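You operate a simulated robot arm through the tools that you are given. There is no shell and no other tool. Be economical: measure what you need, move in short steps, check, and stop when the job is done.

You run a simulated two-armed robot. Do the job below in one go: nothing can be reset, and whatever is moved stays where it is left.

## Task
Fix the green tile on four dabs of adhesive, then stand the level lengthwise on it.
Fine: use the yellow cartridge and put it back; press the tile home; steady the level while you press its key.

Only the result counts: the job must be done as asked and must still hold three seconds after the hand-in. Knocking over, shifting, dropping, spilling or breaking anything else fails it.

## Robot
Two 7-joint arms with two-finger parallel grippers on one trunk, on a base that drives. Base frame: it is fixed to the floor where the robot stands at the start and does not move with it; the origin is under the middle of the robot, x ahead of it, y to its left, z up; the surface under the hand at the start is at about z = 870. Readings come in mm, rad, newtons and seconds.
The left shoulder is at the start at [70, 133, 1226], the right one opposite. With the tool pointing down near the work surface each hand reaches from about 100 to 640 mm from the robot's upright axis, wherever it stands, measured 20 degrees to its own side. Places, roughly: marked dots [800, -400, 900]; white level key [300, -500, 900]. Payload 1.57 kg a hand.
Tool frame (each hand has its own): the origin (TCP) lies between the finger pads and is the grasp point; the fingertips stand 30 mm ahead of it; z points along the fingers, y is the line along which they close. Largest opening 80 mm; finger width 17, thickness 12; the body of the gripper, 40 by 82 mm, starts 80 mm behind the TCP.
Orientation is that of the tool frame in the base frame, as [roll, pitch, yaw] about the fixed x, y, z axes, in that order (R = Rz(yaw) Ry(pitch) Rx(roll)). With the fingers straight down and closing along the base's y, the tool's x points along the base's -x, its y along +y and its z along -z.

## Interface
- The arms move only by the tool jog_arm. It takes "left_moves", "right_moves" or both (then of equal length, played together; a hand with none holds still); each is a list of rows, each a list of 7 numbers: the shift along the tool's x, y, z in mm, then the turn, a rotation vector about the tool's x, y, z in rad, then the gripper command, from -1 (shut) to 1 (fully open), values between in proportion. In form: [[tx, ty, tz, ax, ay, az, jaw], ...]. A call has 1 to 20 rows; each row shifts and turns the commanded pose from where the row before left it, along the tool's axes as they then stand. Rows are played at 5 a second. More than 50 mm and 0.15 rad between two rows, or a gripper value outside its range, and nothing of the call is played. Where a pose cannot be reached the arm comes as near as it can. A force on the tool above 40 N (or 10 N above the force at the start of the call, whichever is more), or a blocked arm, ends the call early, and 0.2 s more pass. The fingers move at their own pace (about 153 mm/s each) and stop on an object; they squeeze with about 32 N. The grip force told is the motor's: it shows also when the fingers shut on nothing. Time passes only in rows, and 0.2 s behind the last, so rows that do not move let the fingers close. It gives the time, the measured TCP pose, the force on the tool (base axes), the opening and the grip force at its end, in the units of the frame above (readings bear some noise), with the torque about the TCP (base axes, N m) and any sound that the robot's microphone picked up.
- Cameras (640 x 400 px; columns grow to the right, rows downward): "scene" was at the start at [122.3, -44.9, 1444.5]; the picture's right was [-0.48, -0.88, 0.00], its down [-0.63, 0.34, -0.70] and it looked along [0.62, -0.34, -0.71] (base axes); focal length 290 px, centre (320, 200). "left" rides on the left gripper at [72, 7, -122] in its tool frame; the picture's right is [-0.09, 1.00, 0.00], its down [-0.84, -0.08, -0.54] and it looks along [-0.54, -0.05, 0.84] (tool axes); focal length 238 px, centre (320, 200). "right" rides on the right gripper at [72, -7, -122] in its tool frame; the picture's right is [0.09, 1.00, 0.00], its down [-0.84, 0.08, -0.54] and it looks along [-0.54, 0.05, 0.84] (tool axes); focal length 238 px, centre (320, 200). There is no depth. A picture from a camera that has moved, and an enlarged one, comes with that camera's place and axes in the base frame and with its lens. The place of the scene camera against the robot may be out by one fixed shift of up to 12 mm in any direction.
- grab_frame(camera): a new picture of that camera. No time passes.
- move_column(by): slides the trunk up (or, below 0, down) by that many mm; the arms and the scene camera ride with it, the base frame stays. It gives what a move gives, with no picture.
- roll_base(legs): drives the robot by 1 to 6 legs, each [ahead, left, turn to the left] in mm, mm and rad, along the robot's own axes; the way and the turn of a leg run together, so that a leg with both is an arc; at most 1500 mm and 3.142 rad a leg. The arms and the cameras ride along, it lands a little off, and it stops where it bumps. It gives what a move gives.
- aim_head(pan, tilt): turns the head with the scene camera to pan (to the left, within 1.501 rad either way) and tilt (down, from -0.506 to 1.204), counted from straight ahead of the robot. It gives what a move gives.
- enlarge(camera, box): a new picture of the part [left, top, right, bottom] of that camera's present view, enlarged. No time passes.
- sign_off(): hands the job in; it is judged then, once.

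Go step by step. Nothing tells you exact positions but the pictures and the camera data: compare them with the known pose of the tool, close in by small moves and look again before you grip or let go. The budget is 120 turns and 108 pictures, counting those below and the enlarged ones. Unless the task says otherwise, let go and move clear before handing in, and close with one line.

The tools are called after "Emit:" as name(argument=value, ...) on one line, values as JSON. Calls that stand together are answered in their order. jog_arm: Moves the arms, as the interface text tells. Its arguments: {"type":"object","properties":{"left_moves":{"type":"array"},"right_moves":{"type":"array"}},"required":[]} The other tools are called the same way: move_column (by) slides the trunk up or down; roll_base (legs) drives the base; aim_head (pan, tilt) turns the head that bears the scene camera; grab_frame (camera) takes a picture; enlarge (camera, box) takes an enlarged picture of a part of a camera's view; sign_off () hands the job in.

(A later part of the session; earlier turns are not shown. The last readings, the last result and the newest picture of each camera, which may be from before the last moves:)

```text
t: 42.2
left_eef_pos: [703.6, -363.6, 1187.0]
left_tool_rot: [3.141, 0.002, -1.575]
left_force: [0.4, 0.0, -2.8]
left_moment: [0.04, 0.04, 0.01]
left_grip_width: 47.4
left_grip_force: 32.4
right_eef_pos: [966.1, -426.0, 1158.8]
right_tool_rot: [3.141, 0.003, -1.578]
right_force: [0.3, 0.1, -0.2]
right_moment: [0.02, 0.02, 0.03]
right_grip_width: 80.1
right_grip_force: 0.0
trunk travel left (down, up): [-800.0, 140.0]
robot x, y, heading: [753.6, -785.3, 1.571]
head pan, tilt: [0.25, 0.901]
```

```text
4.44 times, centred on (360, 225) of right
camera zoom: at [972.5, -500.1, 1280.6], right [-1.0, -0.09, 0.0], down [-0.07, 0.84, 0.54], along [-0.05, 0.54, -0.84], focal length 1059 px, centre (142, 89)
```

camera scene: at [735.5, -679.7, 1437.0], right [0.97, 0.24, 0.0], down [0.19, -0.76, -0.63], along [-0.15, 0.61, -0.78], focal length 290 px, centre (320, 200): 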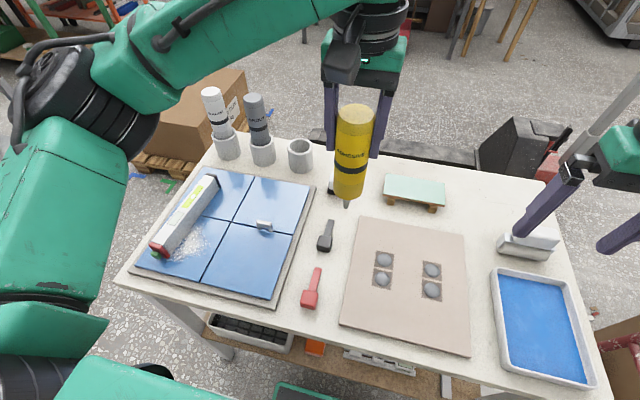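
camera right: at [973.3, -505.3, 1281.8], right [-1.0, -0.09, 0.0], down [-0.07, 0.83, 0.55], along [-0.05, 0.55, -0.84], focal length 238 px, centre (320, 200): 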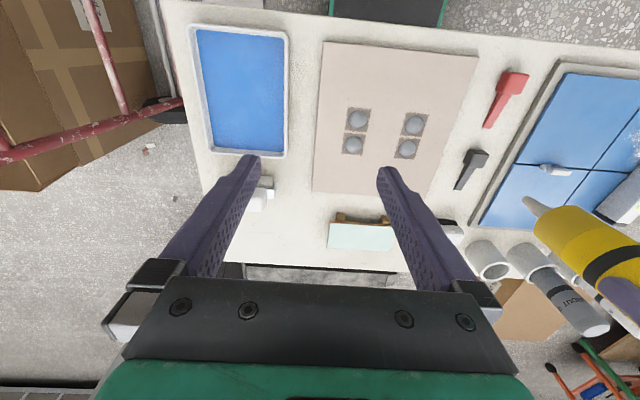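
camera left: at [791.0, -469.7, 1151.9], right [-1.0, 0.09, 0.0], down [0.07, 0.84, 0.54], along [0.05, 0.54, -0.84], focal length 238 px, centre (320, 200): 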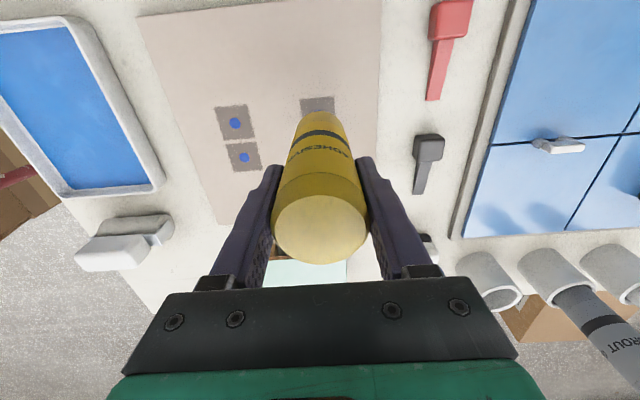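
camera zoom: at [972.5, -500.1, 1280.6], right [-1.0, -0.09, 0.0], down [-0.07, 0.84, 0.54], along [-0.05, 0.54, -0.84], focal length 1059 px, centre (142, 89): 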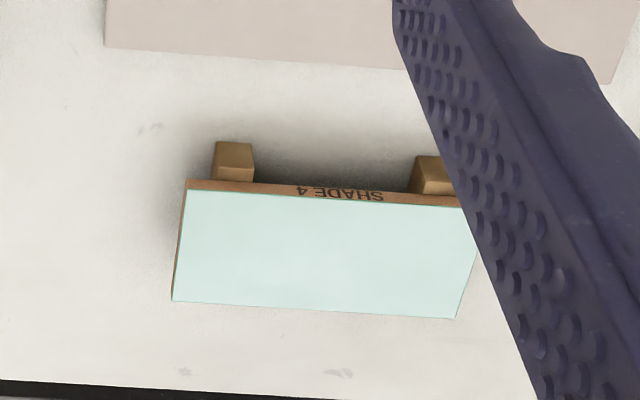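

The tile (150 × 75 mm, top ≈ z 880, centre ≈ (850, −152)) sits on two blocks and is a bit beyond straight reach. I'll back off and turn to stand sideways (right shoulder to the table), which also lines the jaw up with the tile's width.

Emit:
roll_base(legs=[[-120, -190, 0], [0, 0, 1.571]])

Emit:
aim_head(pan=-1.45, tilt=0.95)

Emit:
grab_frame(camera="scene")

Emit:
grab_frame(camera="right")

```text
t: 47.8
left_eef_pos: [514.1, -966.0, 1185.9]
left_tool_rot: [3.141, 0.0, 0.009]
left_force: [-0.8, -0.1, -4.0]
left_moment: [0.01, 0.0, 0.0]
left_grip_width: 47.4
left_grip_force: 31.9
right_eef_pos: [573.6, -701.0, 1157.4]
right_tool_rot: [3.141, 0.0, 0.01]
right_force: [0.4, -0.1, 0.2]
right_moment: [0.02, 0.03, 0.03]
right_grip_width: 80.0
right_grip_force: 0.1
trunk travel left (down, up): [-800.0, 140.0]
robot x, y, heading: [939.9, -910.4, -3.132]
head pan, tilt: [0.25, 0.901]
```

```text
t: 49.5
left_eef_pos: [515.0, -965.6, 1186.3]
left_tool_rot: [3.14, 0.0, 0.008]
left_force: [0.1, -0.5, -2.6]
left_moment: [-0.02, -0.02, 0.03]
left_grip_width: 47.2
left_grip_force: 31.9
right_eef_pos: [573.6, -701.3, 1156.9]
right_tool_rot: [-3.14, -0.001, 0.009]
right_force: [-0.7, 0.5, 0.8]
right_moment: [0.04, -0.01, 0.0]
right_grip_width: 79.9
right_grip_force: 0.1
trunk travel left (down, up): [-800.0, 140.0]
robot x, y, heading: [941.5, -911.8, -3.136]
head pan, tilt: [-1.45, 0.949]
```

```text
71 pictures are left
camera scene: at [881.1, -845.4, 1432.5], right [0.99, 0.13, 0.0], down [0.11, -0.81, -0.58], along [-0.08, 0.58, -0.81], focal length 290 px, centre (320, 200)
```

scene: 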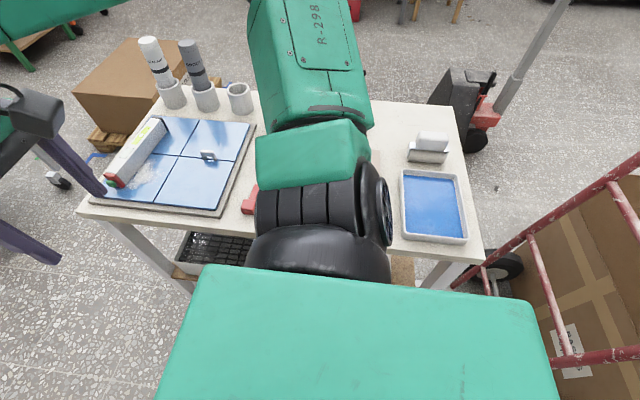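

```text
70 pictures are left
camera right: at [644.8, -693.5, 1279.9], right [0.1, -0.99, 0.0], down [-0.84, -0.09, 0.54], along [-0.54, -0.06, -0.84], focal length 238 px, centre (320, 200)
```

right: 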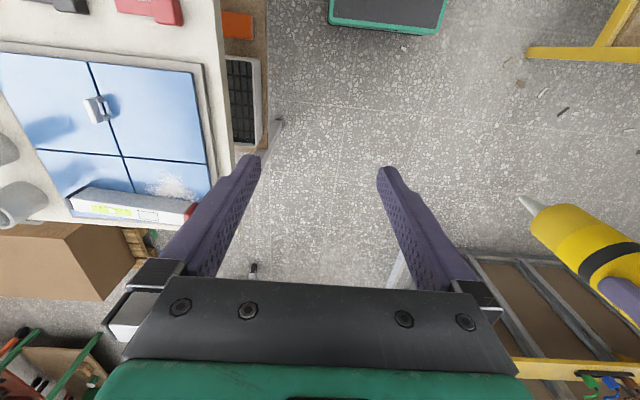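

Standing sideways works for clearance. I bring the right hand to the robot's right side, over the table, and use its camera to see the base-to-table gap.

Emit:
jog_arm(right_moves=[[10, -45, 0, 0, 0, 0, 1], [30, -35, 0, 0, 0, 0, 1], [30, -35, 0, 0, 0, 0, 1], [35, -30, 0, 0, 0, 0, 1], [40, -25, 0, 0, 0, 0, 1], [45, -20, 0, 0, 0, 0, 1], [45, -15, 0, 0, 0, 0, 1], [42, -15, 0, 0, 0, 0, 1], [0, 0, 0, 0, 0, 0, 1]])

Emit:
grab_frame(camera="right")

Emit:
grab_frame(camera="scene")

```text
t: 51.5
left_eef_pos: [514.4, -965.5, 1185.5]
left_tool_rot: [-3.142, 0.0, 0.009]
left_force: [0.6, -0.2, -3.6]
left_moment: [0.01, 0.01, -0.02]
left_grip_width: 47.4
left_grip_force: 32.5
right_eef_pos: [622.0, -611.4, 1157.5]
right_tool_rot: [-3.141, -0.002, 0.012]
right_force: [-0.2, 0.2, 0.2]
right_moment: [-0.02, -0.02, -0.01]
right_grip_width: 80.4
right_grip_force: 0.1
right hand out of reach, approached as far as the arm can: row 3, 4, 5, 6, 7, 8
trunk travel left (down, up): [-800.0, 140.0]
robot x, y, heading: [941.0, -906.9, -3.135]
head pan, tilt: [-1.45, 0.949]
```

```text
69 pictures are left
camera right: at [691.7, -604.0, 1280.0], right [0.1, -0.99, 0.0], down [-0.84, -0.09, 0.54], along [-0.54, -0.06, -0.84], focal length 238 px, centre (320, 200)
```

right: 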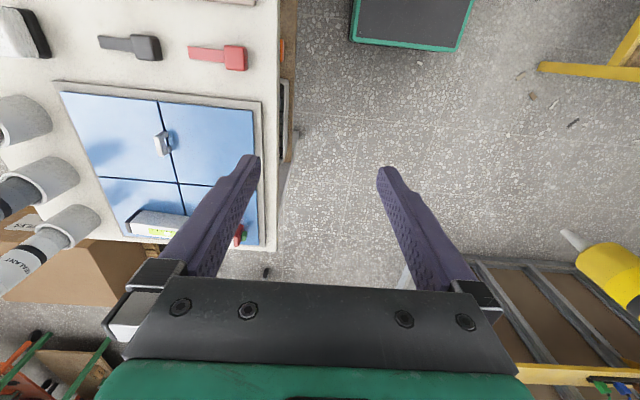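

```text
68 pictures are left
camera scene: at [881.0, -845.4, 1432.5], right [0.99, 0.13, 0.0], down [0.11, -0.81, -0.58], along [-0.07, 0.58, -0.81], focal length 290 px, centre (320, 200)
```

scene: 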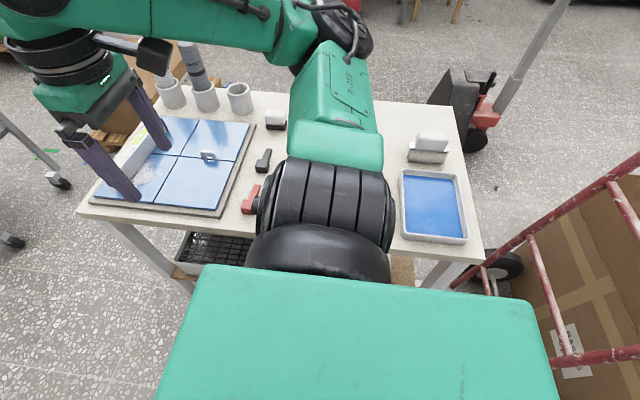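

The arm can't hold that wrist angle sideways. Back to facing the table: the base can nose slightly in under the top (legs/shelf are set back), and I'll lower the trunk for more reach.

Emit:
roll_base(legs=[[220, 0, 0], [0, 0, -1.571]])

Emit:
aim_head(pan=0.0, tilt=1.0)

Emit:
grab_frame(camera="scene")

Emit:
grab_frame(camera="right")

```text
t: 57.0
left_eef_pos: [651.4, -488.0, 1184.6]
left_tool_rot: [-3.14, 0.0, -1.53]
left_force: [0.2, 0.2, -3.4]
left_moment: [0.0, -0.02, 0.03]
left_grip_width: 47.2
left_grip_force: 31.8
right_eef_pos: [1008.8, -584.7, 1158.4]
right_tool_rot: [3.141, -0.001, -1.528]
right_force: [0.2, 0.7, 0.5]
right_moment: [0.04, 0.02, 0.0]
right_grip_width: 80.1
right_grip_force: 0.1
trunk travel left (down, up): [-800.0, 140.0]
robot x, y, heading: [721.7, -915.3, 1.611]
head pan, tilt: [-1.45, 0.949]
```

```text
t: 58.5
left_eef_pos: [651.1, -489.4, 1185.4]
left_tool_rot: [-3.141, 0.0, -1.531]
left_force: [0.3, 0.6, -3.5]
left_moment: [0.03, 0.04, 0.02]
left_grip_width: 47.6
left_grip_force: 31.9
right_eef_pos: [1008.4, -583.9, 1157.5]
right_tool_rot: [-3.14, 0.0, -1.529]
right_force: [-0.7, 0.7, 0.0]
right_moment: [0.0, 0.0, 0.0]
right_grip_width: 80.1
right_grip_force: 0.2
trunk travel left (down, up): [-800.0, 140.0]
robot x, y, heading: [720.0, -916.3, 1.617]
head pan, tilt: [0.0, 1.0]
```

```text
67 pictures are left
camera scene: at [715.3, -799.0, 1428.8], right [1.0, 0.04, 0.0], down [0.03, -0.84, -0.54], along [-0.02, 0.54, -0.84], focal length 290 px, centre (320, 200)
```

scene: 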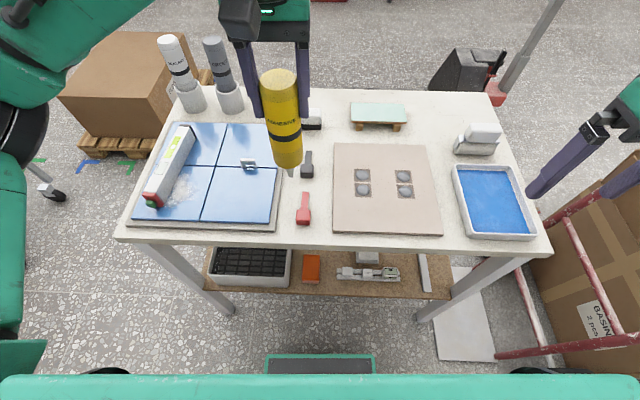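

```text
66 pictures are left
camera right: at [1017.4, -656.2, 1280.0], right [-0.99, -0.13, 0.0], down [-0.11, 0.83, 0.54], along [-0.07, 0.54, -0.84], focal length 238 px, centre (320, 200)
```

right: 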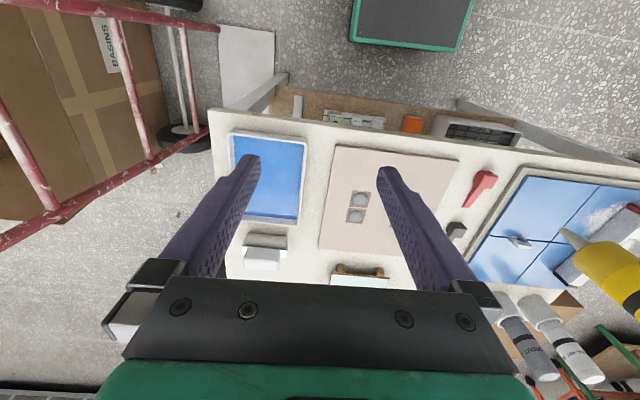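

Clear: legs and shelf are ~30 mm behind the table edge. I straighten the heading and drive 150 mm ahead.

Emit:
roll_base(legs=[[0, 0, -0.045], [148, 0, 0]])

Emit:
move_column(by=-60)

```text
t: 60.3
left_eef_pos: [670.5, -338.4, 1185.9]
left_tool_rot: [3.141, 0.004, -1.573]
left_force: [-0.1, -0.8, -4.4]
left_moment: [-0.01, 0.0, 0.03]
left_grip_width: 47.3
left_grip_force: 31.8
right_eef_pos: [1023.7, -449.6, 1158.8]
right_tool_rot: [-3.142, 0.0, -1.572]
right_force: [0.2, 0.0, 0.3]
right_moment: [0.04, 0.02, 0.01]
right_grip_width: 80.1
right_grip_force: 0.0
trunk travel left (down, up): [-800.0, 140.0]
robot x, y, heading: [716.7, -759.5, 1.566]
head pan, tilt: [0.0, 1.0]
```

```text
t: 61.3
left_eef_pos: [670.6, -335.7, 1125.1]
left_tool_rot: [3.14, 0.002, -1.574]
left_force: [0.1, 0.0, -3.6]
left_moment: [0.0, -0.04, 0.01]
left_grip_width: 47.0
left_grip_force: 32.4
right_eef_pos: [1024.4, -447.8, 1097.9]
right_tool_rot: [3.141, 0.0, -1.573]
right_force: [0.4, 0.0, 0.4]
right_moment: [0.01, 0.0, -0.01]
right_grip_width: 80.0
right_grip_force: 0.0
trunk travel left (down, up): [-740.0, 200.0]
robot x, y, heading: [721.2, -765.2, 1.563]
head pan, tilt: [0.0, 1.0]
```

Now I move the right hand towards the tile and turn it 90° so the jaws close across the tile's 75 mm width.

Emit:
jog_arm(right_moves=[[-20, 40, 0, 0, 0, 0, 1], [-20, 40, 0, 0, 0, 0, 1], [-20, 40, 0, 0, 0, 0, 1], [-20, 40, 0, 0, 0, 0, 1], [0, 0, 0, 0, 0, -0.143, 1], [0, 0, 0, 0, 0, -0.143, 1], [0, 0, 0, 0, 0, -0.143, 1], [0, 0, 0, 0, 0, -0.143, 1], [0, 0, 0, 0, 0, -0.143, 1], [0, 0, 0, 0, 0, -0.143, 1], [0, 0, 0, 0, 0, -0.143, 1], [0, 0, 0, 0, 0, -0.143, 1], [0, 0, 0, 0, 0, -0.143, 1], [0, 0, 0, 0, 0, -0.143, 1], [0, 0, 0, 0, 0, -0.143, 1], [0, 0, 0, 0, 0, 0, 1]])

Emit:
grab_frame(camera="right")

```text
t: 64.7
left_eef_pos: [670.8, -335.7, 1125.1]
left_tool_rot: [-3.14, -0.001, -1.576]
left_force: [0.4, 0.1, -3.3]
left_moment: [-0.03, -0.03, 0.03]
left_grip_width: 47.1
left_grip_force: 31.8
right_eef_pos: [863.0, -366.2, 1098.2]
right_tool_rot: [-3.142, 0.001, 0.001]
right_force: [0.0, 0.0, -0.1]
right_moment: [0.01, -0.02, -0.03]
right_grip_width: 80.0
right_grip_force: 0.1
trunk travel left (down, up): [-740.0, 200.0]
robot x, y, heading: [719.0, -762.1, 1.567]
head pan, tilt: [0.0, 1.0]
```

```text
65 pictures are left
camera right: at [934.5, -359.4, 1220.0], right [0.09, -1.0, 0.0], down [-0.84, -0.08, 0.54], along [-0.54, -0.05, -0.84], focal length 238 px, centre (320, 200)
```

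right: 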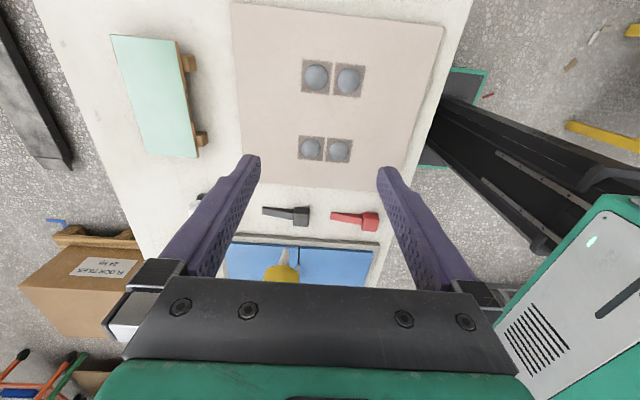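

The wrist reaches that yaw. I move the right hand over the tile.

Emit:
jog_arm(right_moves=[[-3, -45, 0, 0, 0, 0, 1], [-3, -45, 0, 0, 0, 0, 1], [-3, -45, 0, 0, 0, 0, 1], [-3, -45, 0, 0, 0, 0, 1], [0, -25, 0, 0, 0, 0, 1], [0, 0, 0, 0, 0, 0, 1]])

Emit:
grab_frame(camera="right")

```text
t: 66.1
left_eef_pos: [671.2, -335.6, 1125.1]
left_tool_rot: [3.141, 0.002, -1.575]
left_force: [0.7, -0.2, -3.5]
left_moment: [0.01, 0.02, -0.02]
left_grip_width: 47.4
left_grip_force: 32.3
right_eef_pos: [891.6, -228.6, 1085.7]
right_tool_rot: [3.142, 0.001, 0.0]
right_force: [0.2, 0.1, 0.0]
right_moment: [-0.02, -0.02, -0.02]
right_grip_width: 79.8
right_grip_force: 0.0
right hand out of reach, approached as far as the arm can: row 3, 4, 5
trunk travel left (down, up): [-740.0, 200.0]
robot x, y, heading: [719.5, -764.2, 1.564]
head pan, tilt: [0.0, 1.0]
```

```text
64 pictures are left
camera right: at [963.4, -220.4, 1207.3], right [0.09, -1.0, 0.0], down [-0.84, -0.08, 0.54], along [-0.54, -0.05, -0.84], focal length 238 px, centre (320, 200)
```

right: 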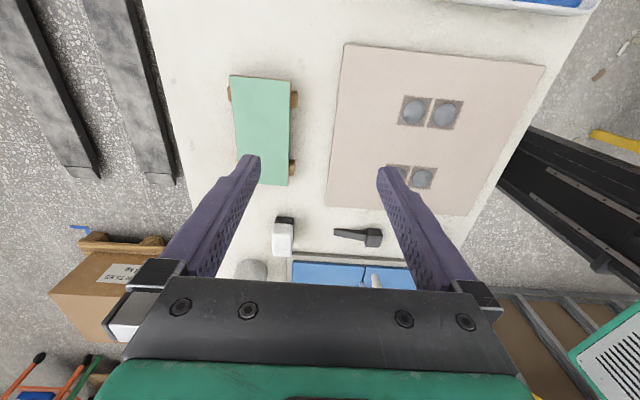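

The reach limit is height-dependent; I lower the hand first (nothing tall here), then move over the tile.

Emit:
jog_arm(right_moves=[[0, 0, 45, 0, 0, 0, 1], [0, 0, 45, 0, 0, 0, 1], [0, 0, 40, 0, 0, 0, 1], [-40, 0, 0, 0, 0, 0, 1], [0, -40, 0, 0, 0, 0, 1], [0, -36, 0, 0, 0, 0, 1], [0, 0, 0, 0, 0, 0, 1]])

Emit:
grab_frame(camera="right")

```text
t: 67.7
left_eef_pos: [669.6, -334.9, 1125.1]
left_tool_rot: [-3.141, 0.0, -1.574]
left_force: [-0.4, 0.1, -3.2]
left_moment: [-0.01, -0.02, 0.02]
left_grip_width: 47.1
left_grip_force: 31.6
right_eef_pos: [896.5, -227.0, 974.8]
right_tool_rot: [-3.139, 0.0, 0.002]
right_force: [-1.4, -0.4, -0.9]
right_moment: [0.0, -0.02, 0.03]
right_grip_width: 80.0
right_grip_force: 0.1
right hand out of reach, approached as far as the arm can: row 3, 4, 5, 6
trunk travel left (down, up): [-740.0, 200.0]
robot x, y, heading: [722.0, -763.0, 1.565]
head pan, tilt: [0.0, 1.0]
```

```text
63 pictures are left
camera right: at [967.9, -220.4, 1095.9], right [0.09, -1.0, 0.0], down [-0.84, -0.08, 0.54], along [-0.54, -0.05, -0.84], focal length 238 px, centre (320, 200)
```

right: 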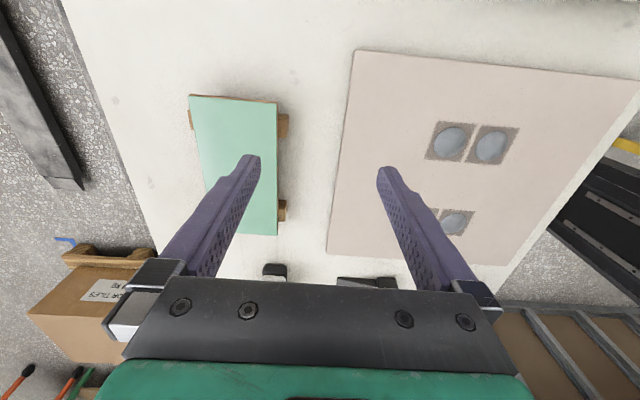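

That wrist yaw runs into a joint limit further out. I back up and try the opposite yaw.

Emit:
jog_arm(right_moves=[[0, 0, -40, 0, 0, 0, 1], [0, 45, -20, 0, 0, 0, 1], [0, 45, -20, 0, 0, 0, 1], [0, 45, -20, 0, 0, 0, 1], [0, 0, 0, 0, 0, 0.148, 1], [0, 0, 0, 0, 0, 0.148, 1], [0, 0, 0, 0, 0, 0.148, 1], [0, 0, 0, 0, 0, 0.148, 1], [0, 0, 0, 0, 0, 0.148, 1], [0, 0, 0, 0, 0, 0.148, 1], [0, 0, 0, 0, 0, 0.148, 1], [0, 0, 0, 0, 0, 0.148, 1], [0, 0, 0, 0, 0, 0.148, 1], [0, 0, 0, 0, 0, 0.148, 1], [0, 0, 0, 0, 0, 0.091, 1], [0, 0, 0, 0, 0, 0, 1]])

Emit:
jog_arm(right_moves=[[0, 0, 0, 0, 0, 0.148, 1], [0, 0, 0, 0, 0, 0.148, 1], [0, 0, 0, 0, 0, 0.148, 1], [0, 0, 0, 0, 0, 0.148, 1], [0, 0, 0, 0, 0, 0.148, 1], [0, 0, 0, 0, 0, 0.148, 1], [0, 0, 0, 0, 0, 0.148, 1], [0, 0, 0, 0, 0, 0.148, 1], [0, 0, 0, 0, 0, 0.148, 1], [0, 0, 0, 0, 0, 0.148, 1], [0, 0, 0, 0, 0, 0.091, 1], [0, 0, 0, 0, 0, 0, 1]])

```text
t: 71.1
left_eef_pos: [670.7, -335.1, 1125.8]
left_tool_rot: [3.141, 0.0, -1.575]
left_force: [-0.6, 0.0, -3.8]
left_moment: [-0.01, 0.02, 0.0]
left_grip_width: 47.2
left_grip_force: 32.1
right_eef_pos: [898.0, -361.7, 1074.3]
right_tool_rot: [-3.141, 0.001, -1.572]
right_force: [0.1, 0.1, 0.7]
right_moment: [0.0, 0.02, 0.01]
right_grip_width: 80.1
right_grip_force: 0.2
trunk travel left (down, up): [-740.0, 200.0]
robot x, y, heading: [722.2, -763.5, 1.563]
head pan, tilt: [0.0, 1.0]
```

```text
t: 73.7
left_eef_pos: [670.6, -335.5, 1125.6]
left_tool_rot: [3.141, -0.001, -1.575]
left_force: [0.5, 0.1, -3.3]
left_moment: [0.02, -0.04, -0.02]
left_grip_width: 47.1
left_grip_force: 32.4
right_eef_pos: [896.5, -361.3, 1074.6]
right_tool_rot: [3.14, 0.0, 3.141]
right_force: [-0.4, 0.3, 0.0]
right_moment: [0.02, -0.02, -0.01]
right_grip_width: 80.0
right_grip_force: 0.1
trunk travel left (down, up): [-740.0, 200.0]
robot x, y, heading: [717.1, -761.1, 1.567]
head pan, tilt: [0.0, 1.0]
```

Now move out over the tile with this yaw.

Emit:
jog_arm(right_moves=[[0, 20, 40, 0, 0, 0, 1], [0, 30, 38, 0, 0, 0, 1], [0, 45, 0, 0, 0, 0, 1], [0, 45, 0, 0, 0, 0, 1], [20, 30, 0, 0, 0, 0, 1], [26, 30, 0, 0, 0, 0, 1], [0, 0, 0, 0, 0, 0, 1]])

Emit:
grab_frame(camera="right")

```text
t: 75.3
left_eef_pos: [670.3, -334.9, 1125.6]
left_tool_rot: [-3.141, -0.004, -1.575]
left_force: [0.1, 0.3, -3.6]
left_moment: [-0.02, -0.02, 0.01]
left_grip_width: 47.0
left_grip_force: 31.8
right_eef_pos: [890.5, -224.7, 998.7]
right_tool_rot: [3.141, -0.001, 3.139]
right_force: [-0.1, 0.0, -0.4]
right_moment: [-0.02, -0.03, 0.03]
right_grip_width: 80.1
right_grip_force: 0.1
right hand out of reach, approached as far as the arm can: row 5, 6
trunk travel left (down, up): [-740.0, 200.0]
robot x, y, heading: [720.2, -760.9, 1.567]
head pan, tilt: [0.0, 1.0]
```

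```text
62 pictures are left
camera right: at [818.3, -231.5, 1121.0], right [-0.09, 1.0, 0.0], down [0.84, 0.08, 0.54], along [0.54, 0.05, -0.84], focal length 238 px, centre (320, 200)
```

right: 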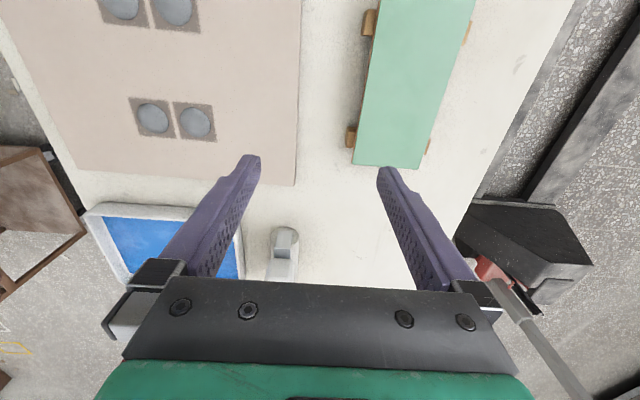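

The hand needs to be lower relative to the shoulder, so raising the trunk helps. I raise it 100 mm and lower the hand by jogging.

Emit:
move_column(by=100)

Emit:
jog_arm(right_moves=[[0, 0, 45, 0, 0, 0, 1], [0, 0, 45, 0, 0, 0, 1], [0, 0, 40, 0, 0, 0, 1], [0, 0, 25, 0, 0, 0, 1], [20, 20, 0, 0, 0, 0, 1], [20, 20, 0, 0, 0, 0, 1], [0, 0, 0, 0, 0, 0, 1]])

Emit:
grab_frame(camera="right")

```text
t: 76.6
left_eef_pos: [670.8, -334.6, 1225.1]
left_tool_rot: [3.141, 0.001, -1.574]
left_force: [0.0, -0.7, -3.9]
left_moment: [-0.01, -0.02, -0.01]
left_grip_width: 47.4
left_grip_force: 32.7
right_eef_pos: [891.3, -224.9, 1100.0]
right_tool_rot: [-3.141, 0.002, 3.141]
right_force: [0.5, 0.4, 0.4]
right_moment: [0.0, 0.0, 0.01]
right_grip_width: 79.9
right_grip_force: 0.0
trunk travel left (down, up): [-840.0, 100.0]
robot x, y, heading: [724.2, -761.8, 1.564]
head pan, tilt: [0.0, 1.0]
```

```text
t: 78.2
left_eef_pos: [670.5, -336.0, 1225.0]
left_tool_rot: [3.141, 0.0, -1.576]
left_force: [-0.6, 0.9, -2.8]
left_moment: [-0.01, 0.02, -0.02]
left_grip_width: 47.4
left_grip_force: 31.8
right_eef_pos: [901.1, -262.1, 982.4]
right_tool_rot: [3.139, -0.002, 3.141]
right_force: [0.0, 0.4, 0.6]
right_moment: [0.02, -0.02, 0.0]
right_grip_width: 79.9
right_grip_force: 0.1
right hand out of reach, approached as far as the arm can: row 1, 2, 3, 4, 5, 6
trunk travel left (down, up): [-840.0, 100.0]
robot x, y, heading: [718.8, -759.5, 1.573]
head pan, tilt: [0.0, 1.0]
```

```text
61 pictures are left
camera right: at [828.3, -268.5, 1105.2], right [-0.09, 1.0, 0.0], down [0.84, 0.08, 0.54], along [0.54, 0.05, -0.84], focal length 238 px, centre (320, 200)
```

right: 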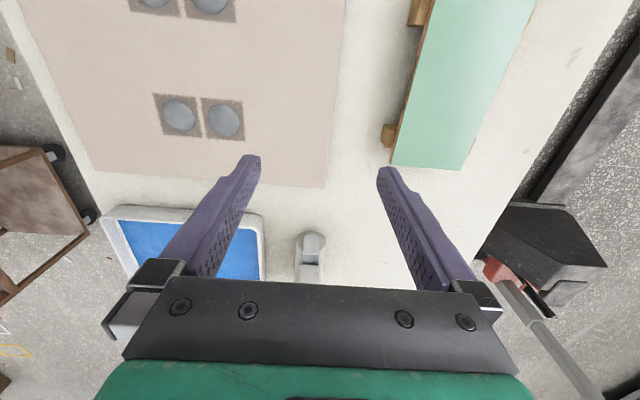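

Limits don't follow plain length; I test how far the hand gets with its natural yaw, to learn what limits it.

Emit:
jog_arm(right_moves=[[0, 0, 0, 0, 0, -0.148, 1], [0, 0, 0, 0, 0, -0.148, 1], [0, 0, 0, 0, 0, -0.148, 1], [0, 0, 0, 0, 0, -0.148, 1], [0, 0, 0, 0, 0, -0.148, 1], [0, 0, 0, 0, 0, -0.148, 1], [0, 0, 0, 0, 0, -0.148, 1], [0, 0, 0, 0, 0, -0.148, 1], [0, 0, 0, 0, 0, -0.148, 1], [0, 0, 0, 0, 0, -0.148, 1], [0, 0, 0, 0, 0, -0.091, 1], [-30, 15, 0, 0, 0, 0, 1], [-30, 15, 0, 0, 0, 0, 1], [-30, 15, 0, 0, 0, 0, 1], [-20, 0, 0, 0, 0, 0, 1], [0, 0, 0, 0, 0, 0, 1]])

```text
t: 81.6
left_eef_pos: [672.1, -335.5, 1225.6]
left_tool_rot: [-3.141, -0.001, -1.574]
left_force: [-0.1, -0.3, -3.2]
left_moment: [-0.02, -0.02, -0.03]
left_grip_width: 47.3
left_grip_force: 32.3
right_eef_pos: [907.2, -236.1, 1024.6]
right_tool_rot: [3.14, 0.002, -1.57]
right_force: [-0.3, -0.9, 0.0]
right_moment: [0.0, 0.03, -0.03]
right_grip_width: 80.1
right_grip_force: 0.1
right hand out of reach, approached as far as the arm can: row 12, 13, 14, 15
trunk travel left (down, up): [-840.0, 100.0]
robot x, y, heading: [722.6, -766.1, 1.566]
head pan, tilt: [0.0, 1.0]
```

The limit is plain arm length (~470 mm from the shoulder). Standing sideways brings the shoulder nearer, so I test whether the arm can swing to the robot's right side with the wrist pre-turned.

Emit:
jog_arm(right_moves=[[40, 20, -30, 0, 0, 0, 1], [40, 20, -20, 0, 0, 0, 1], [30, 12, -20, 0, 0, 0, 1], [0, 0, 0, 0, 0, -0.143, 1], [0, 0, 0, 0, 0, -0.143, 1], [0, 0, 0, 0, 0, -0.143, 1], [0, 0, 0, 0, 0, -0.143, 1], [0, 0, 0, 0, 0, -0.143, 1], [0, 0, 0, 0, 0, -0.143, 1], [0, 0, 0, 0, 0, -0.143, 1], [0, 0, 0, 0, 0, -0.143, 1], [0, 0, 0, 0, 0, -0.143, 1], [0, 0, 0, 0, 0, -0.143, 1], [0, 0, 0, 0, 0, -0.143, 1], [0, 0, 0, 0, 0, 0, 1]])

Emit:
jog_arm(right_moves=[[45.5, 3, 0, 0, 0, 0.131, 1], [45.5, 3, 0, 0, 0, 0.131, 1], [45.5, 3, 0, 0, 0, 0.131, 1], [45.5, 3, 0, 0, 0, 0.131, 1], [45.5, 3, 0, 0, 0, 0.131, 1], [45.5, 3, 0, 0, 0, 0.131, 1], [45.5, 3, 0, 0, 0, 0.131, 1], [45.5, 3, 0, 0, 0, 0.131, 1], [45.5, 3, 0, 0, 0, 0.131, 1], [45.5, 3, 0, 0, 0, 0.131, 1], [45.5, 3, 0, 0, 0, 0.131, 1], [45.5, 3, 0, 0, 0, 0.131, 1], [0, 0, 0, 0, 0, 0, 1]])

Emit:
grab_frame(camera="right")

```text
refused: row 1 steps farther than a row can; nothing moved
```

```text
t: 84.4
left_eef_pos: [669.6, -335.0, 1225.5]
left_tool_rot: [-3.141, -0.001, -1.574]
left_force: [-0.6, 0.1, -3.6]
left_moment: [-0.01, 0.04, -0.01]
left_grip_width: 47.7
left_grip_force: 32.2
right_eef_pos: [777.8, -434.2, 1130.7]
right_tool_rot: [-3.14, -0.005, 3.14]
right_force: [0.3, 0.0, 0.1]
right_moment: [-0.02, 0.03, 0.03]
right_grip_width: 79.9
right_grip_force: 0.1
right hand out of reach, approached as far as the arm can: row 5, 6, 8, 9, 10, 11, 12
trunk travel left (down, up): [-840.0, 100.0]
robot x, y, heading: [721.4, -765.2, 1.567]
head pan, tilt: [0.0, 1.0]
```

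```text
60 pictures are left
camera right: at [705.3, -440.3, 1252.7], right [-0.09, 1.0, 0.0], down [0.84, 0.08, 0.54], along [0.54, 0.05, -0.84], focal length 238 px, centre (320, 200)
```

right: 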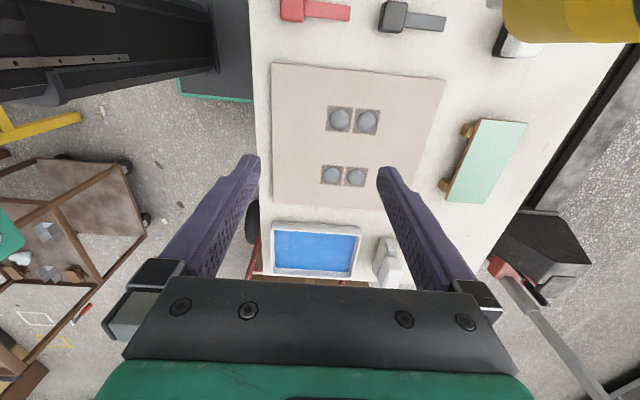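

A refused call made the arc run from the wrong pose, but the hand stayed clear of everything. I set the wrist properly now, one call at a time.

Emit:
jog_arm(right_moves=[[-30, 20, 0, 0, 0, 0, 1], [-30, 20, 0, 0, 0, 0, 1], [-20, 25, 0, 0, 0, 0, 1], [0, 0, 0, 0, 0, -0.148, 1], [0, 0, 0, 0, 0, -0.148, 1], [0, 0, 0, 0, 0, -0.148, 1], [0, 0, 0, 0, 0, -0.148, 1], [0, 0, 0, 0, 0, -0.148, 1], [0, 0, 0, 0, 0, -0.148, 1], [0, 0, 0, 0, 0, -0.148, 1], [0, 0, 0, 0, 0, -0.148, 1], [0, 0, 0, 0, 0, -0.148, 1], [0, 0, 0, 0, 0, -0.148, 1], [0, 0, 0, 0, 0, -0.091, 1], [0, 0, 0, 0, 0, 0, 1]])

```text
t: 87.6
left_eef_pos: [670.3, -334.8, 1225.2]
left_tool_rot: [-3.141, 0.002, -1.573]
left_force: [1.0, 0.8, -2.4]
left_moment: [0.03, 0.01, -0.01]
left_grip_width: 47.4
left_grip_force: 32.0
right_eef_pos: [857.5, -371.4, 1131.0]
right_tool_rot: [-3.141, 0.001, -1.572]
right_force: [0.1, -0.2, 0.3]
right_moment: [0.01, 0.0, 0.05]
right_grip_width: 80.1
right_grip_force: 0.2
trunk travel left (down, up): [-840.0, 100.0]
robot x, y, heading: [716.1, -761.9, 1.568]
head pan, tilt: [0.0, 1.0]
```

Emit:
jog_arm(right_moves=[[0, 0, 0, 0, 0, -0.148, 1], [0, 0, 0, 0, 0, -0.148, 1], [0, 0, 0, 0, 0, -0.148, 1], [0, 0, 0, 0, 0, -0.148, 1], [0, 0, 0, 0, 0, -0.148, 1], [0, 0, 0, 0, 0, -0.148, 1], [0, 0, 0, 0, 0, -0.148, 1], [0, 0, 0, 0, 0, -0.148, 1], [0, 0, 0, 0, 0, -0.148, 1], [0, 0, 0, 0, 0, -0.148, 1], [0, 0, 0, 0, 0, -0.091, 1], [0, 0, 0, 0, 0, 0, 1]])

```text
t: 90.2
left_eef_pos: [670.9, -335.9, 1225.1]
left_tool_rot: [-3.139, -0.001, -1.574]
left_force: [-0.2, -0.3, -4.1]
left_moment: [0.0, 0.01, -0.05]
left_grip_width: 47.6
left_grip_force: 32.4
right_eef_pos: [857.1, -371.8, 1131.1]
right_tool_rot: [-3.14, 0.0, -0.002]
right_force: [-0.7, -0.5, -0.3]
right_moment: [-0.01, 0.0, -0.03]
right_grip_width: 80.0
right_grip_force: 0.1
trunk travel left (down, up): [-840.0, 100.0]
robot x, y, heading: [718.6, -763.7, 1.569]
head pan, tilt: [0.0, 1.0]
```

Wrist pre-turned. Now the 90° swing about the shoulder to the robot's right (free space over the floor there).

Emit:
jog_arm(right_moves=[[42.5, 2.8, 0, 0, 0, 0.131, 1], [42.5, 2.8, 0, 0, 0, 0.131, 1], [42.5, 2.8, 0, 0, 0, 0.131, 1], [42.5, 2.8, 0, 0, 0, 0.131, 1], [42.5, 2.8, 0, 0, 0, 0.131, 1], [42.5, 2.8, 0, 0, 0, 0.131, 1], [42.5, 2.8, 0, 0, 0, 0.131, 1], [42.5, 2.8, 0, 0, 0, 0.131, 1], [42.5, 2.8, 0, 0, 0, 0.131, 1], [42.5, 2.8, 0, 0, 0, 0.131, 1], [42.5, 2.8, 0, 0, 0, 0.131, 1], [42.5, 2.8, 0, 0, 0, 0.131, 1], [0, 0, 0, 0, 0, 0, 1]])

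Emit:
grab_frame(camera="right")

```text
t: 93.0
left_eef_pos: [670.9, -335.3, 1225.6]
left_tool_rot: [-3.141, -0.001, -1.573]
left_force: [-0.2, 0.7, -3.6]
left_moment: [0.01, -0.01, 0.04]
left_grip_width: 47.7
left_grip_force: 32.4
right_eef_pos: [1184.2, -576.5, 1151.1]
right_tool_rot: [3.14, 0.0, -1.51]
right_force: [0.9, -0.2, -0.5]
right_moment: [0.03, 0.03, 0.0]
right_grip_width: 80.0
right_grip_force: 0.2
right hand out of reach, approached as far as the arm can: row 11, 12
trunk travel left (down, up): [-840.0, 100.0]
robot x, y, heading: [721.0, -759.0, 1.567]
head pan, tilt: [0.0, 1.0]
```

```text
59 pictures are left
camera right: at [1194.9, -647.6, 1273.7], right [-0.99, -0.15, 0.0], down [-0.13, 0.83, 0.54], along [-0.08, 0.54, -0.84], focal length 238 px, centre (320, 200)
```

right: 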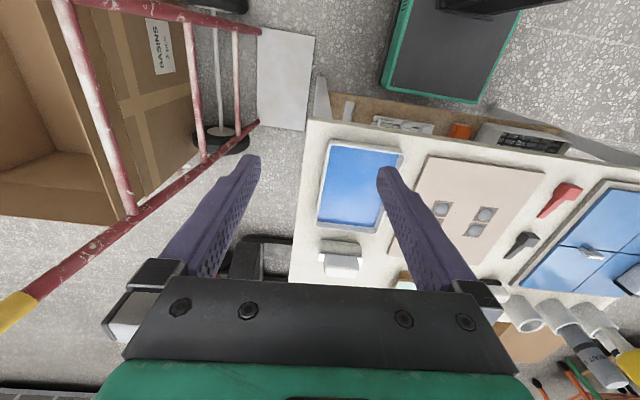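

The base measures about 400 × 420 mm, so the free left-hand corridor (552 mm wide between table and pallet jack) can take it, and from there both the tile and the cartridge cup are near. I tuck the right arm and back away from the table first.

Emit:
jog_arm(right_moves=[[-25, 38, 0, 0, 0, 0, 1], [-25, 38, 0, 0, 0, 0, 1], [-25, 38, 0, 0, 0, 0, 1], [-20, 38, 0, 0, 0, 0, 1], [0, 0, 0, 0, 0, 0, 1]])

Emit:
roll_base(legs=[[-190, 0, 0], [0, 690, 0]])

Emit:
aim_head(pan=0.0, tilt=0.6)

Emit:
grab_frame(camera="scene")

```text
t: 94.2
left_eef_pos: [671.8, -337.9, 1226.5]
left_tool_rot: [3.14, 0.001, -1.575]
left_force: [0.0, -0.7, -3.3]
left_moment: [-0.01, -0.01, 0.03]
left_grip_width: 47.7
left_grip_force: 32.0
right_eef_pos: [1031.2, -487.3, 1158.4]
right_tool_rot: [3.139, 0.002, -1.51]
right_force: [0.2, 0.3, -0.4]
right_moment: [0.04, -0.02, 0.04]
right_grip_width: 79.7
right_grip_force: 0.0
right hand out of reach, approached as far as the arm can: row 3, 4
trunk travel left (down, up): [-840.0, 100.0]
robot x, y, heading: [720.1, -763.6, 1.568]
head pan, tilt: [0.0, 1.0]
```

```text
t: 99.2
left_eef_pos: [-12.6, -517.2, 1226.3]
left_tool_rot: [3.139, -0.001, -1.581]
left_force: [0.2, 0.7, -3.9]
left_moment: [-0.02, 0.0, -0.01]
left_grip_width: 47.6
left_grip_force: 31.5
right_eef_pos: [348.0, -668.9, 1157.2]
right_tool_rot: [3.138, -0.002, -1.515]
right_force: [-0.3, -0.5, -0.1]
right_moment: [-0.01, 0.01, -0.03]
right_grip_width: 79.9
right_grip_force: 0.0
trunk travel left (down, up): [-840.0, 100.0]
robot x, y, heading: [34.3, -945.3, 1.564]
head pan, tilt: [0.0, 1.0]
```

```text
t: 100.0
left_eef_pos: [-12.4, -517.7, 1225.6]
left_tool_rot: [3.14, 0.0, -1.579]
left_force: [0.3, -0.3, -2.8]
left_moment: [-0.02, 0.01, 0.02]
left_grip_width: 47.5
left_grip_force: 32.2
right_eef_pos: [347.6, -669.8, 1158.9]
right_tool_rot: [3.14, -0.002, -1.514]
right_force: [0.3, 0.2, 0.1]
right_moment: [0.02, -0.01, 0.03]
right_grip_width: 80.0
right_grip_force: 0.1
trunk travel left (down, up): [-840.0, 100.0]
robot x, y, heading: [34.8, -946.5, 1.557]
head pan, tilt: [0.0, 0.6]
```

```text
58 pictures are left
camera scene: at [36.0, -812.2, 1500.8], right [1.0, -0.01, 0.0], down [0.0, -0.57, -0.82], along [0.01, 0.82, -0.57], focal length 290 px, centre (320, 200)
```

scene: 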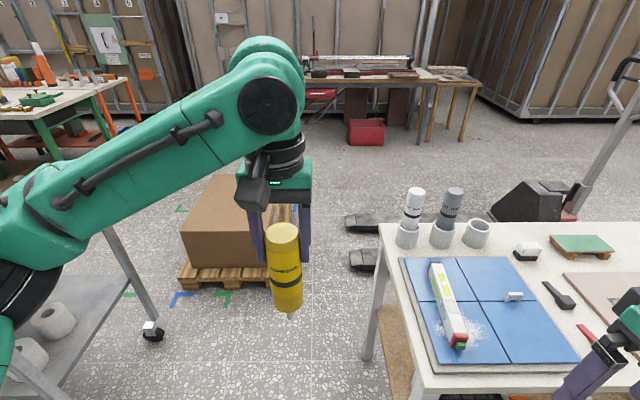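

From here I see the corridor: fork ends at x≈345, y≈510+, and a pallet whose right edge is hidden by my left hand. I shift that hand aside to see it.

Emit:
jog_arm(left_moves=[[0, -45, 0, 0, 0, 0, -0.2], [0, -45, 0, 0, 0, 0, -0.2], [0, -20, 0, 0, 0, 0, -0.2]])

Emit:
enlarge(camera="scene", box=[160, 180, 420, 380])

```text
t: 100.8
left_eef_pos: [97.8, -520.4, 1225.9]
left_tool_rot: [-3.141, 0.001, -1.579]
left_force: [-0.6, -0.3, -3.7]
left_moment: [-0.01, 0.02, -0.02]
left_grip_width: 47.2
left_grip_force: 32.1
right_eef_pos: [348.4, -670.1, 1159.3]
right_tool_rot: [3.141, -0.001, -1.516]
right_force: [0.0, 0.2, -0.6]
right_moment: [-0.01, 0.03, 0.01]
right_grip_width: 80.0
right_grip_force: 0.2
trunk travel left (down, up): [-840.0, 100.0]
robot x, y, heading: [34.5, -944.4, 1.561]
head pan, tilt: [0.0, 0.6]
```

```text
2.00 times, centred on (290, 280) of scene
camera zoom: at [36.7, -812.6, 1500.9], right [1.0, -0.01, 0.0], down [0.0, -0.57, -0.82], along [0.01, 0.82, -0.57], focal length 580 px, centre (380, 40)
```

zoom: 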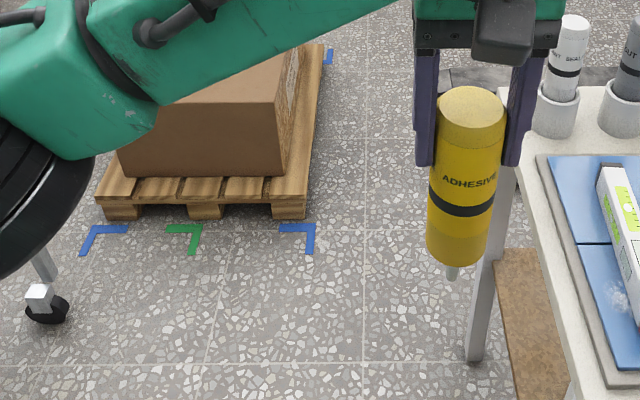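

The pallet's right edge is at x≈−178, front at y≈375, so a lane at x≈50 is clear. I turn around (clockwise, over open floor).

Emit:
roll_base(legs=[[0, 0, -3.132]])

```text
t: 108.5
left_eef_pos: [-15.1, -1373.3, 1225.1]
left_tool_rot: [-3.141, -0.001, 1.593]
left_force: [0.2, 0.5, -4.1]
left_moment: [-0.02, 0.0, -0.02]
left_grip_width: 47.4
left_grip_force: 32.0
right_eef_pos: [-269.0, -1230.4, 1158.1]
right_tool_rot: [3.139, -0.002, 1.658]
right_force: [0.6, -0.4, -0.6]
right_moment: [-0.02, 0.01, 0.0]
right_grip_width: 80.0
right_grip_force: 0.1
trunk travel left (down, up): [-840.0, 100.0]
robot x, y, heading: [34.1, -942.7, -1.548]
head pan, tilt: [0.0, 0.6]
```

Small heading correction, then back up along the lane in two parts.

Emit:
roll_base(legs=[[0, 14, -0.023], [-500, 0, 0]])

```text
t: 111.8
left_eef_pos: [-11.3, -872.8, 1224.1]
left_tool_rot: [-3.141, -0.002, 1.575]
left_force: [0.3, -0.4, -2.8]
left_moment: [-0.01, -0.01, 0.06]
left_grip_width: 47.6
left_grip_force: 31.7
right_eef_pos: [-262.5, -725.2, 1158.0]
right_tool_rot: [3.139, -0.004, 1.639]
right_force: [-0.2, -0.9, -1.0]
right_moment: [0.03, -0.04, -0.02]
right_grip_width: 79.9
right_grip_force: 0.0
trunk travel left (down, up): [-840.0, 100.0]
robot x, y, heading: [49.6, -443.7, -1.568]
head pan, tilt: [0.0, 0.6]
```

On track. I raise the trunk for extra clearance over the cartridges, then continue backing to y≈160.

Emit:
move_column(by=95)

Emit:
roll_base(legs=[[-603, 0, 0]])

Emit:
aim_head(pan=0.9, tilt=0.9)

Emit:
grab_frame(camera="scene")

```text
t: 113.1
left_eef_pos: [-9.5, -870.9, 1320.4]
left_tool_rot: [3.141, -0.002, 1.576]
left_force: [0.4, 0.5, -4.2]
left_moment: [0.03, 0.01, 0.0]
left_grip_width: 47.9
left_grip_force: 32.4
right_eef_pos: [-261.2, -724.9, 1254.1]
right_tool_rot: [3.138, -0.001, 1.64]
right_force: [-0.7, 0.1, 1.0]
right_moment: [0.05, 0.02, 0.0]
right_grip_width: 79.8
right_grip_force: 0.1
trunk travel left (down, up): [-935.0, 5.0]
robot x, y, heading: [49.5, -448.0, -1.563]
head pan, tilt: [0.0, 0.6]
```

```text
t: 116.5
left_eef_pos: [-12.8, -264.2, 1319.7]
left_tool_rot: [-3.14, -0.002, 1.587]
left_force: [0.1, -1.8, -3.3]
left_moment: [0.02, 0.01, 0.02]
left_grip_width: 47.1
left_grip_force: 32.2
right_eef_pos: [-265.2, -120.0, 1253.2]
right_tool_rot: [3.138, -0.005, 1.649]
right_force: [0.4, -0.9, -0.1]
right_moment: [0.02, -0.04, -0.02]
right_grip_width: 80.0
right_grip_force: 0.0
trunk travel left (down, up): [-935.0, 5.0]
robot x, y, heading: [42.8, 161.3, -1.555]
head pan, tilt: [0.0, 0.6]
```

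```text
t: 117.7
left_eef_pos: [-12.7, -262.2, 1319.6]
left_tool_rot: [-3.139, -0.001, 1.585]
left_force: [-0.5, -0.1, -3.7]
left_moment: [0.01, -0.03, 0.0]
left_grip_width: 47.5
left_grip_force: 31.9
right_eef_pos: [-264.9, -119.7, 1254.0]
right_tool_rot: [3.137, -0.002, 1.65]
right_force: [0.1, 0.2, -0.1]
right_moment: [-0.02, 0.0, 0.01]
right_grip_width: 79.8
right_grip_force: 0.1
trunk travel left (down, up): [-935.0, 5.0]
robot x, y, heading: [38.0, 166.5, -1.555]
head pan, tilt: [0.901, 0.901]
```

```text
56 pictures are left
camera scene: at [102.5, 61.4, 1571.1], right [-0.61, -0.79, 0.0], down [-0.62, 0.48, -0.62], along [0.49, -0.38, -0.78], focal length 290 px, centre (320, 200)
```

scene: 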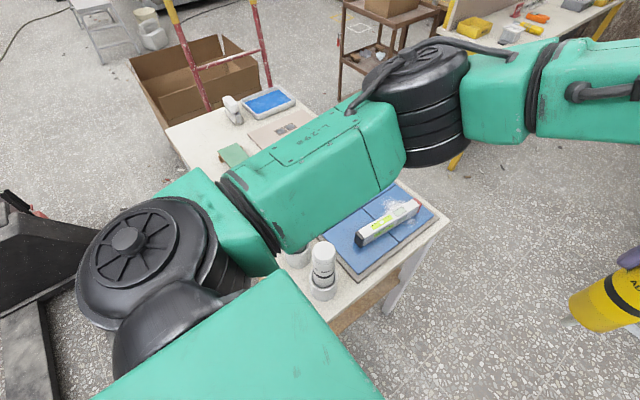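

Good. I slide into the corridor and stop near the yellow cup to put the cartridge back.

Emit:
roll_base(legs=[[0, 0, -0.016], [-12, 60, 0], [-25, 200, 0], [-30, 130, 0]])

Emit:
grab_frame(camera="left")

Emit:
grab_frame(camera="scene")

```text
t: 119.1
left_eef_pos: [-8.0, -248.6, 1317.9]
left_tool_rot: [3.14, -0.006, 1.53]
left_force: [0.7, 0.6, -3.0]
left_moment: [0.05, 0.0, 0.04]
left_grip_width: 47.1
left_grip_force: 31.9
right_eef_pos: [-253.9, -90.3, 1252.5]
right_tool_rot: [3.141, -0.006, 1.592]
right_force: [-0.3, -0.4, -0.1]
right_moment: [0.04, -0.03, -0.02]
right_grip_width: 79.9
right_grip_force: 0.2
trunk travel left (down, up): [-935.0, 5.0]
robot x, y, heading: [68.2, 177.6, -1.614]
head pan, tilt: [0.901, 0.901]
stopped in leg 2: the robot was blocked; the commanded pose is now the measured one
```

```text
55 pictures are left
camera left: at [-0.7, -178.2, 1440.5], right [0.99, -0.13, 0.0], down [-0.11, -0.84, 0.54], along [-0.07, -0.53, -0.84], focal length 238 px, centre (320, 200)
```

left: 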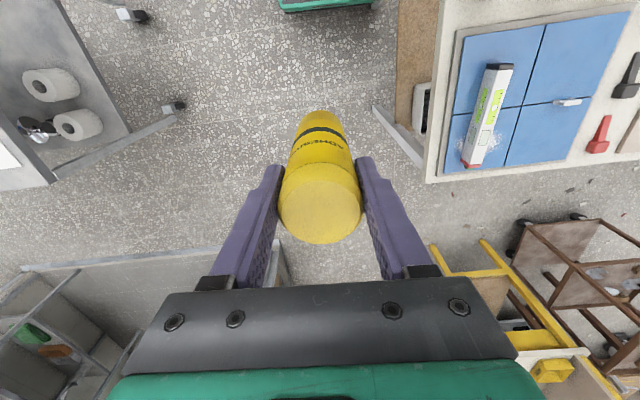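

```text
54 pictures are left
camera scene: at [124.0, 67.5, 1570.7], right [-0.65, -0.76, 0.0], down [-0.59, 0.51, -0.62], along [0.47, -0.4, -0.79], focal length 290 px, centre (320, 200)
```

scene: 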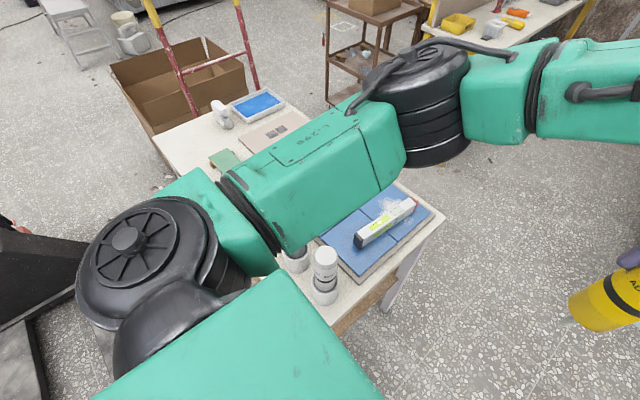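

The base's front-left corner touched the table leg lightly and stopped. I ease away, straighten, and back up further before sliding past.

Emit:
roll_base(legs=[[0, -12, 0], [-25, 0, 0.043], [-30, 0, 0]])

```text
t: 120.7
left_eef_pos: [-0.1, -196.6, 1317.8]
left_tool_rot: [3.141, -0.003, 1.572]
left_force: [0.3, 0.1, -4.2]
left_moment: [0.03, 0.01, -0.02]
left_grip_width: 47.4
left_grip_force: 32.1
right_eef_pos: [-252.2, -47.6, 1254.3]
right_tool_rot: [3.14, -0.003, 1.635]
right_force: [-0.3, -0.4, 0.6]
right_moment: [0.04, 0.02, -0.02]
right_grip_width: 79.9
right_grip_force: 0.1
trunk travel left (down, up): [-935.0, 5.0]
robot x, y, heading: [54.1, 235.8, -1.571]
head pan, tilt: [0.901, 0.901]
```

Now at y≈236 with clearance to both sides; I slide along the corridor in two parts.

Emit:
roll_base(legs=[[0, 150, 0]])

Emit:
grab_frame(camera="scene")

```text
t: 122.0
left_eef_pos: [141.8, -192.4, 1318.3]
left_tool_rot: [3.137, -0.001, 1.57]
left_force: [0.7, -0.3, -3.9]
left_moment: [0.04, 0.0, 0.01]
left_grip_width: 47.4
left_grip_force: 31.8
right_eef_pos: [-107.7, -45.7, 1252.6]
right_tool_rot: [3.137, -0.001, 1.634]
right_force: [0.4, 0.0, -0.1]
right_moment: [0.0, -0.03, 0.03]
right_grip_width: 79.8
right_grip_force: 0.0
trunk travel left (down, up): [-935.0, 5.0]
robot x, y, heading: [207.7, 232.7, -1.57]
head pan, tilt: [0.901, 0.901]
```

```text
53 pictures are left
camera scene: at [262.5, 129.1, 1571.2], right [-0.62, -0.78, 0.0], down [-0.61, 0.49, -0.62], along [0.49, -0.39, -0.78], focal length 290 px, centre (320, 200)
```

scene: 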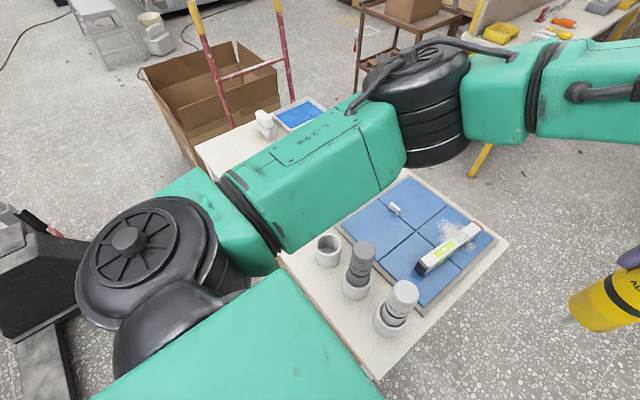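

Past the leg, all items still in place. I continue to x≈450, near the yellow cup.

Emit:
roll_base(legs=[[0, 240, 0]])

Emit:
move_column(by=-95)

Emit:
grab_frame(camera="left")

```text
t: 123.8
left_eef_pos: [381.7, -193.3, 1319.3]
left_tool_rot: [3.135, -0.002, 1.567]
left_force: [-1.1, 0.3, -4.1]
left_moment: [0.0, 0.0, 0.03]
left_grip_width: 47.5
left_grip_force: 31.7
right_eef_pos: [130.0, -45.2, 1251.7]
right_tool_rot: [3.134, -0.004, 1.633]
right_force: [-0.3, 0.7, -0.3]
right_moment: [0.03, -0.01, 0.03]
right_grip_width: 80.1
right_grip_force: 0.1
trunk travel left (down, up): [-935.0, 5.0]
robot x, y, heading: [447.3, 234.4, -1.577]
head pan, tilt: [0.901, 0.901]
```

```text
t: 125.1
left_eef_pos: [384.3, -194.2, 1225.2]
left_tool_rot: [3.14, -0.002, 1.568]
left_force: [-0.5, 0.0, -2.9]
left_moment: [0.02, 0.02, 0.0]
left_grip_width: 47.3
left_grip_force: 32.0
right_eef_pos: [133.0, -44.4, 1157.9]
right_tool_rot: [3.136, -0.001, 1.631]
right_force: [-0.4, 0.7, -0.4]
right_moment: [-0.03, 0.0, -0.03]
right_grip_width: 79.8
right_grip_force: 0.0
trunk travel left (down, up): [-840.0, 100.0]
robot x, y, heading: [442.2, 235.5, -1.571]
head pan, tilt: [0.901, 0.901]
```

```text
52 pictures are left
camera left: at [390.3, -121.2, 1346.7], right [1.0, -0.09, 0.0], down [-0.08, -0.84, 0.54], along [-0.05, -0.54, -0.84], focal length 238 px, centre (320, 200)
```

left: 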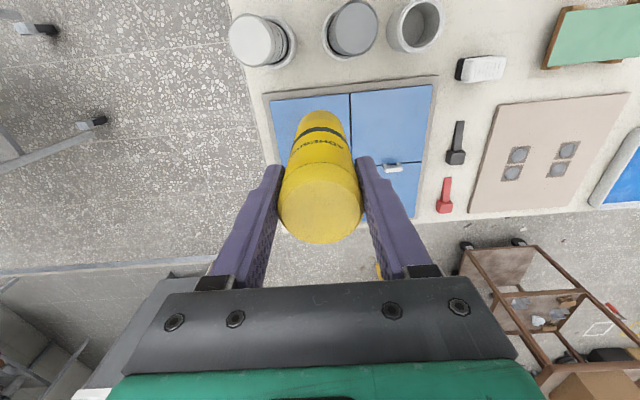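

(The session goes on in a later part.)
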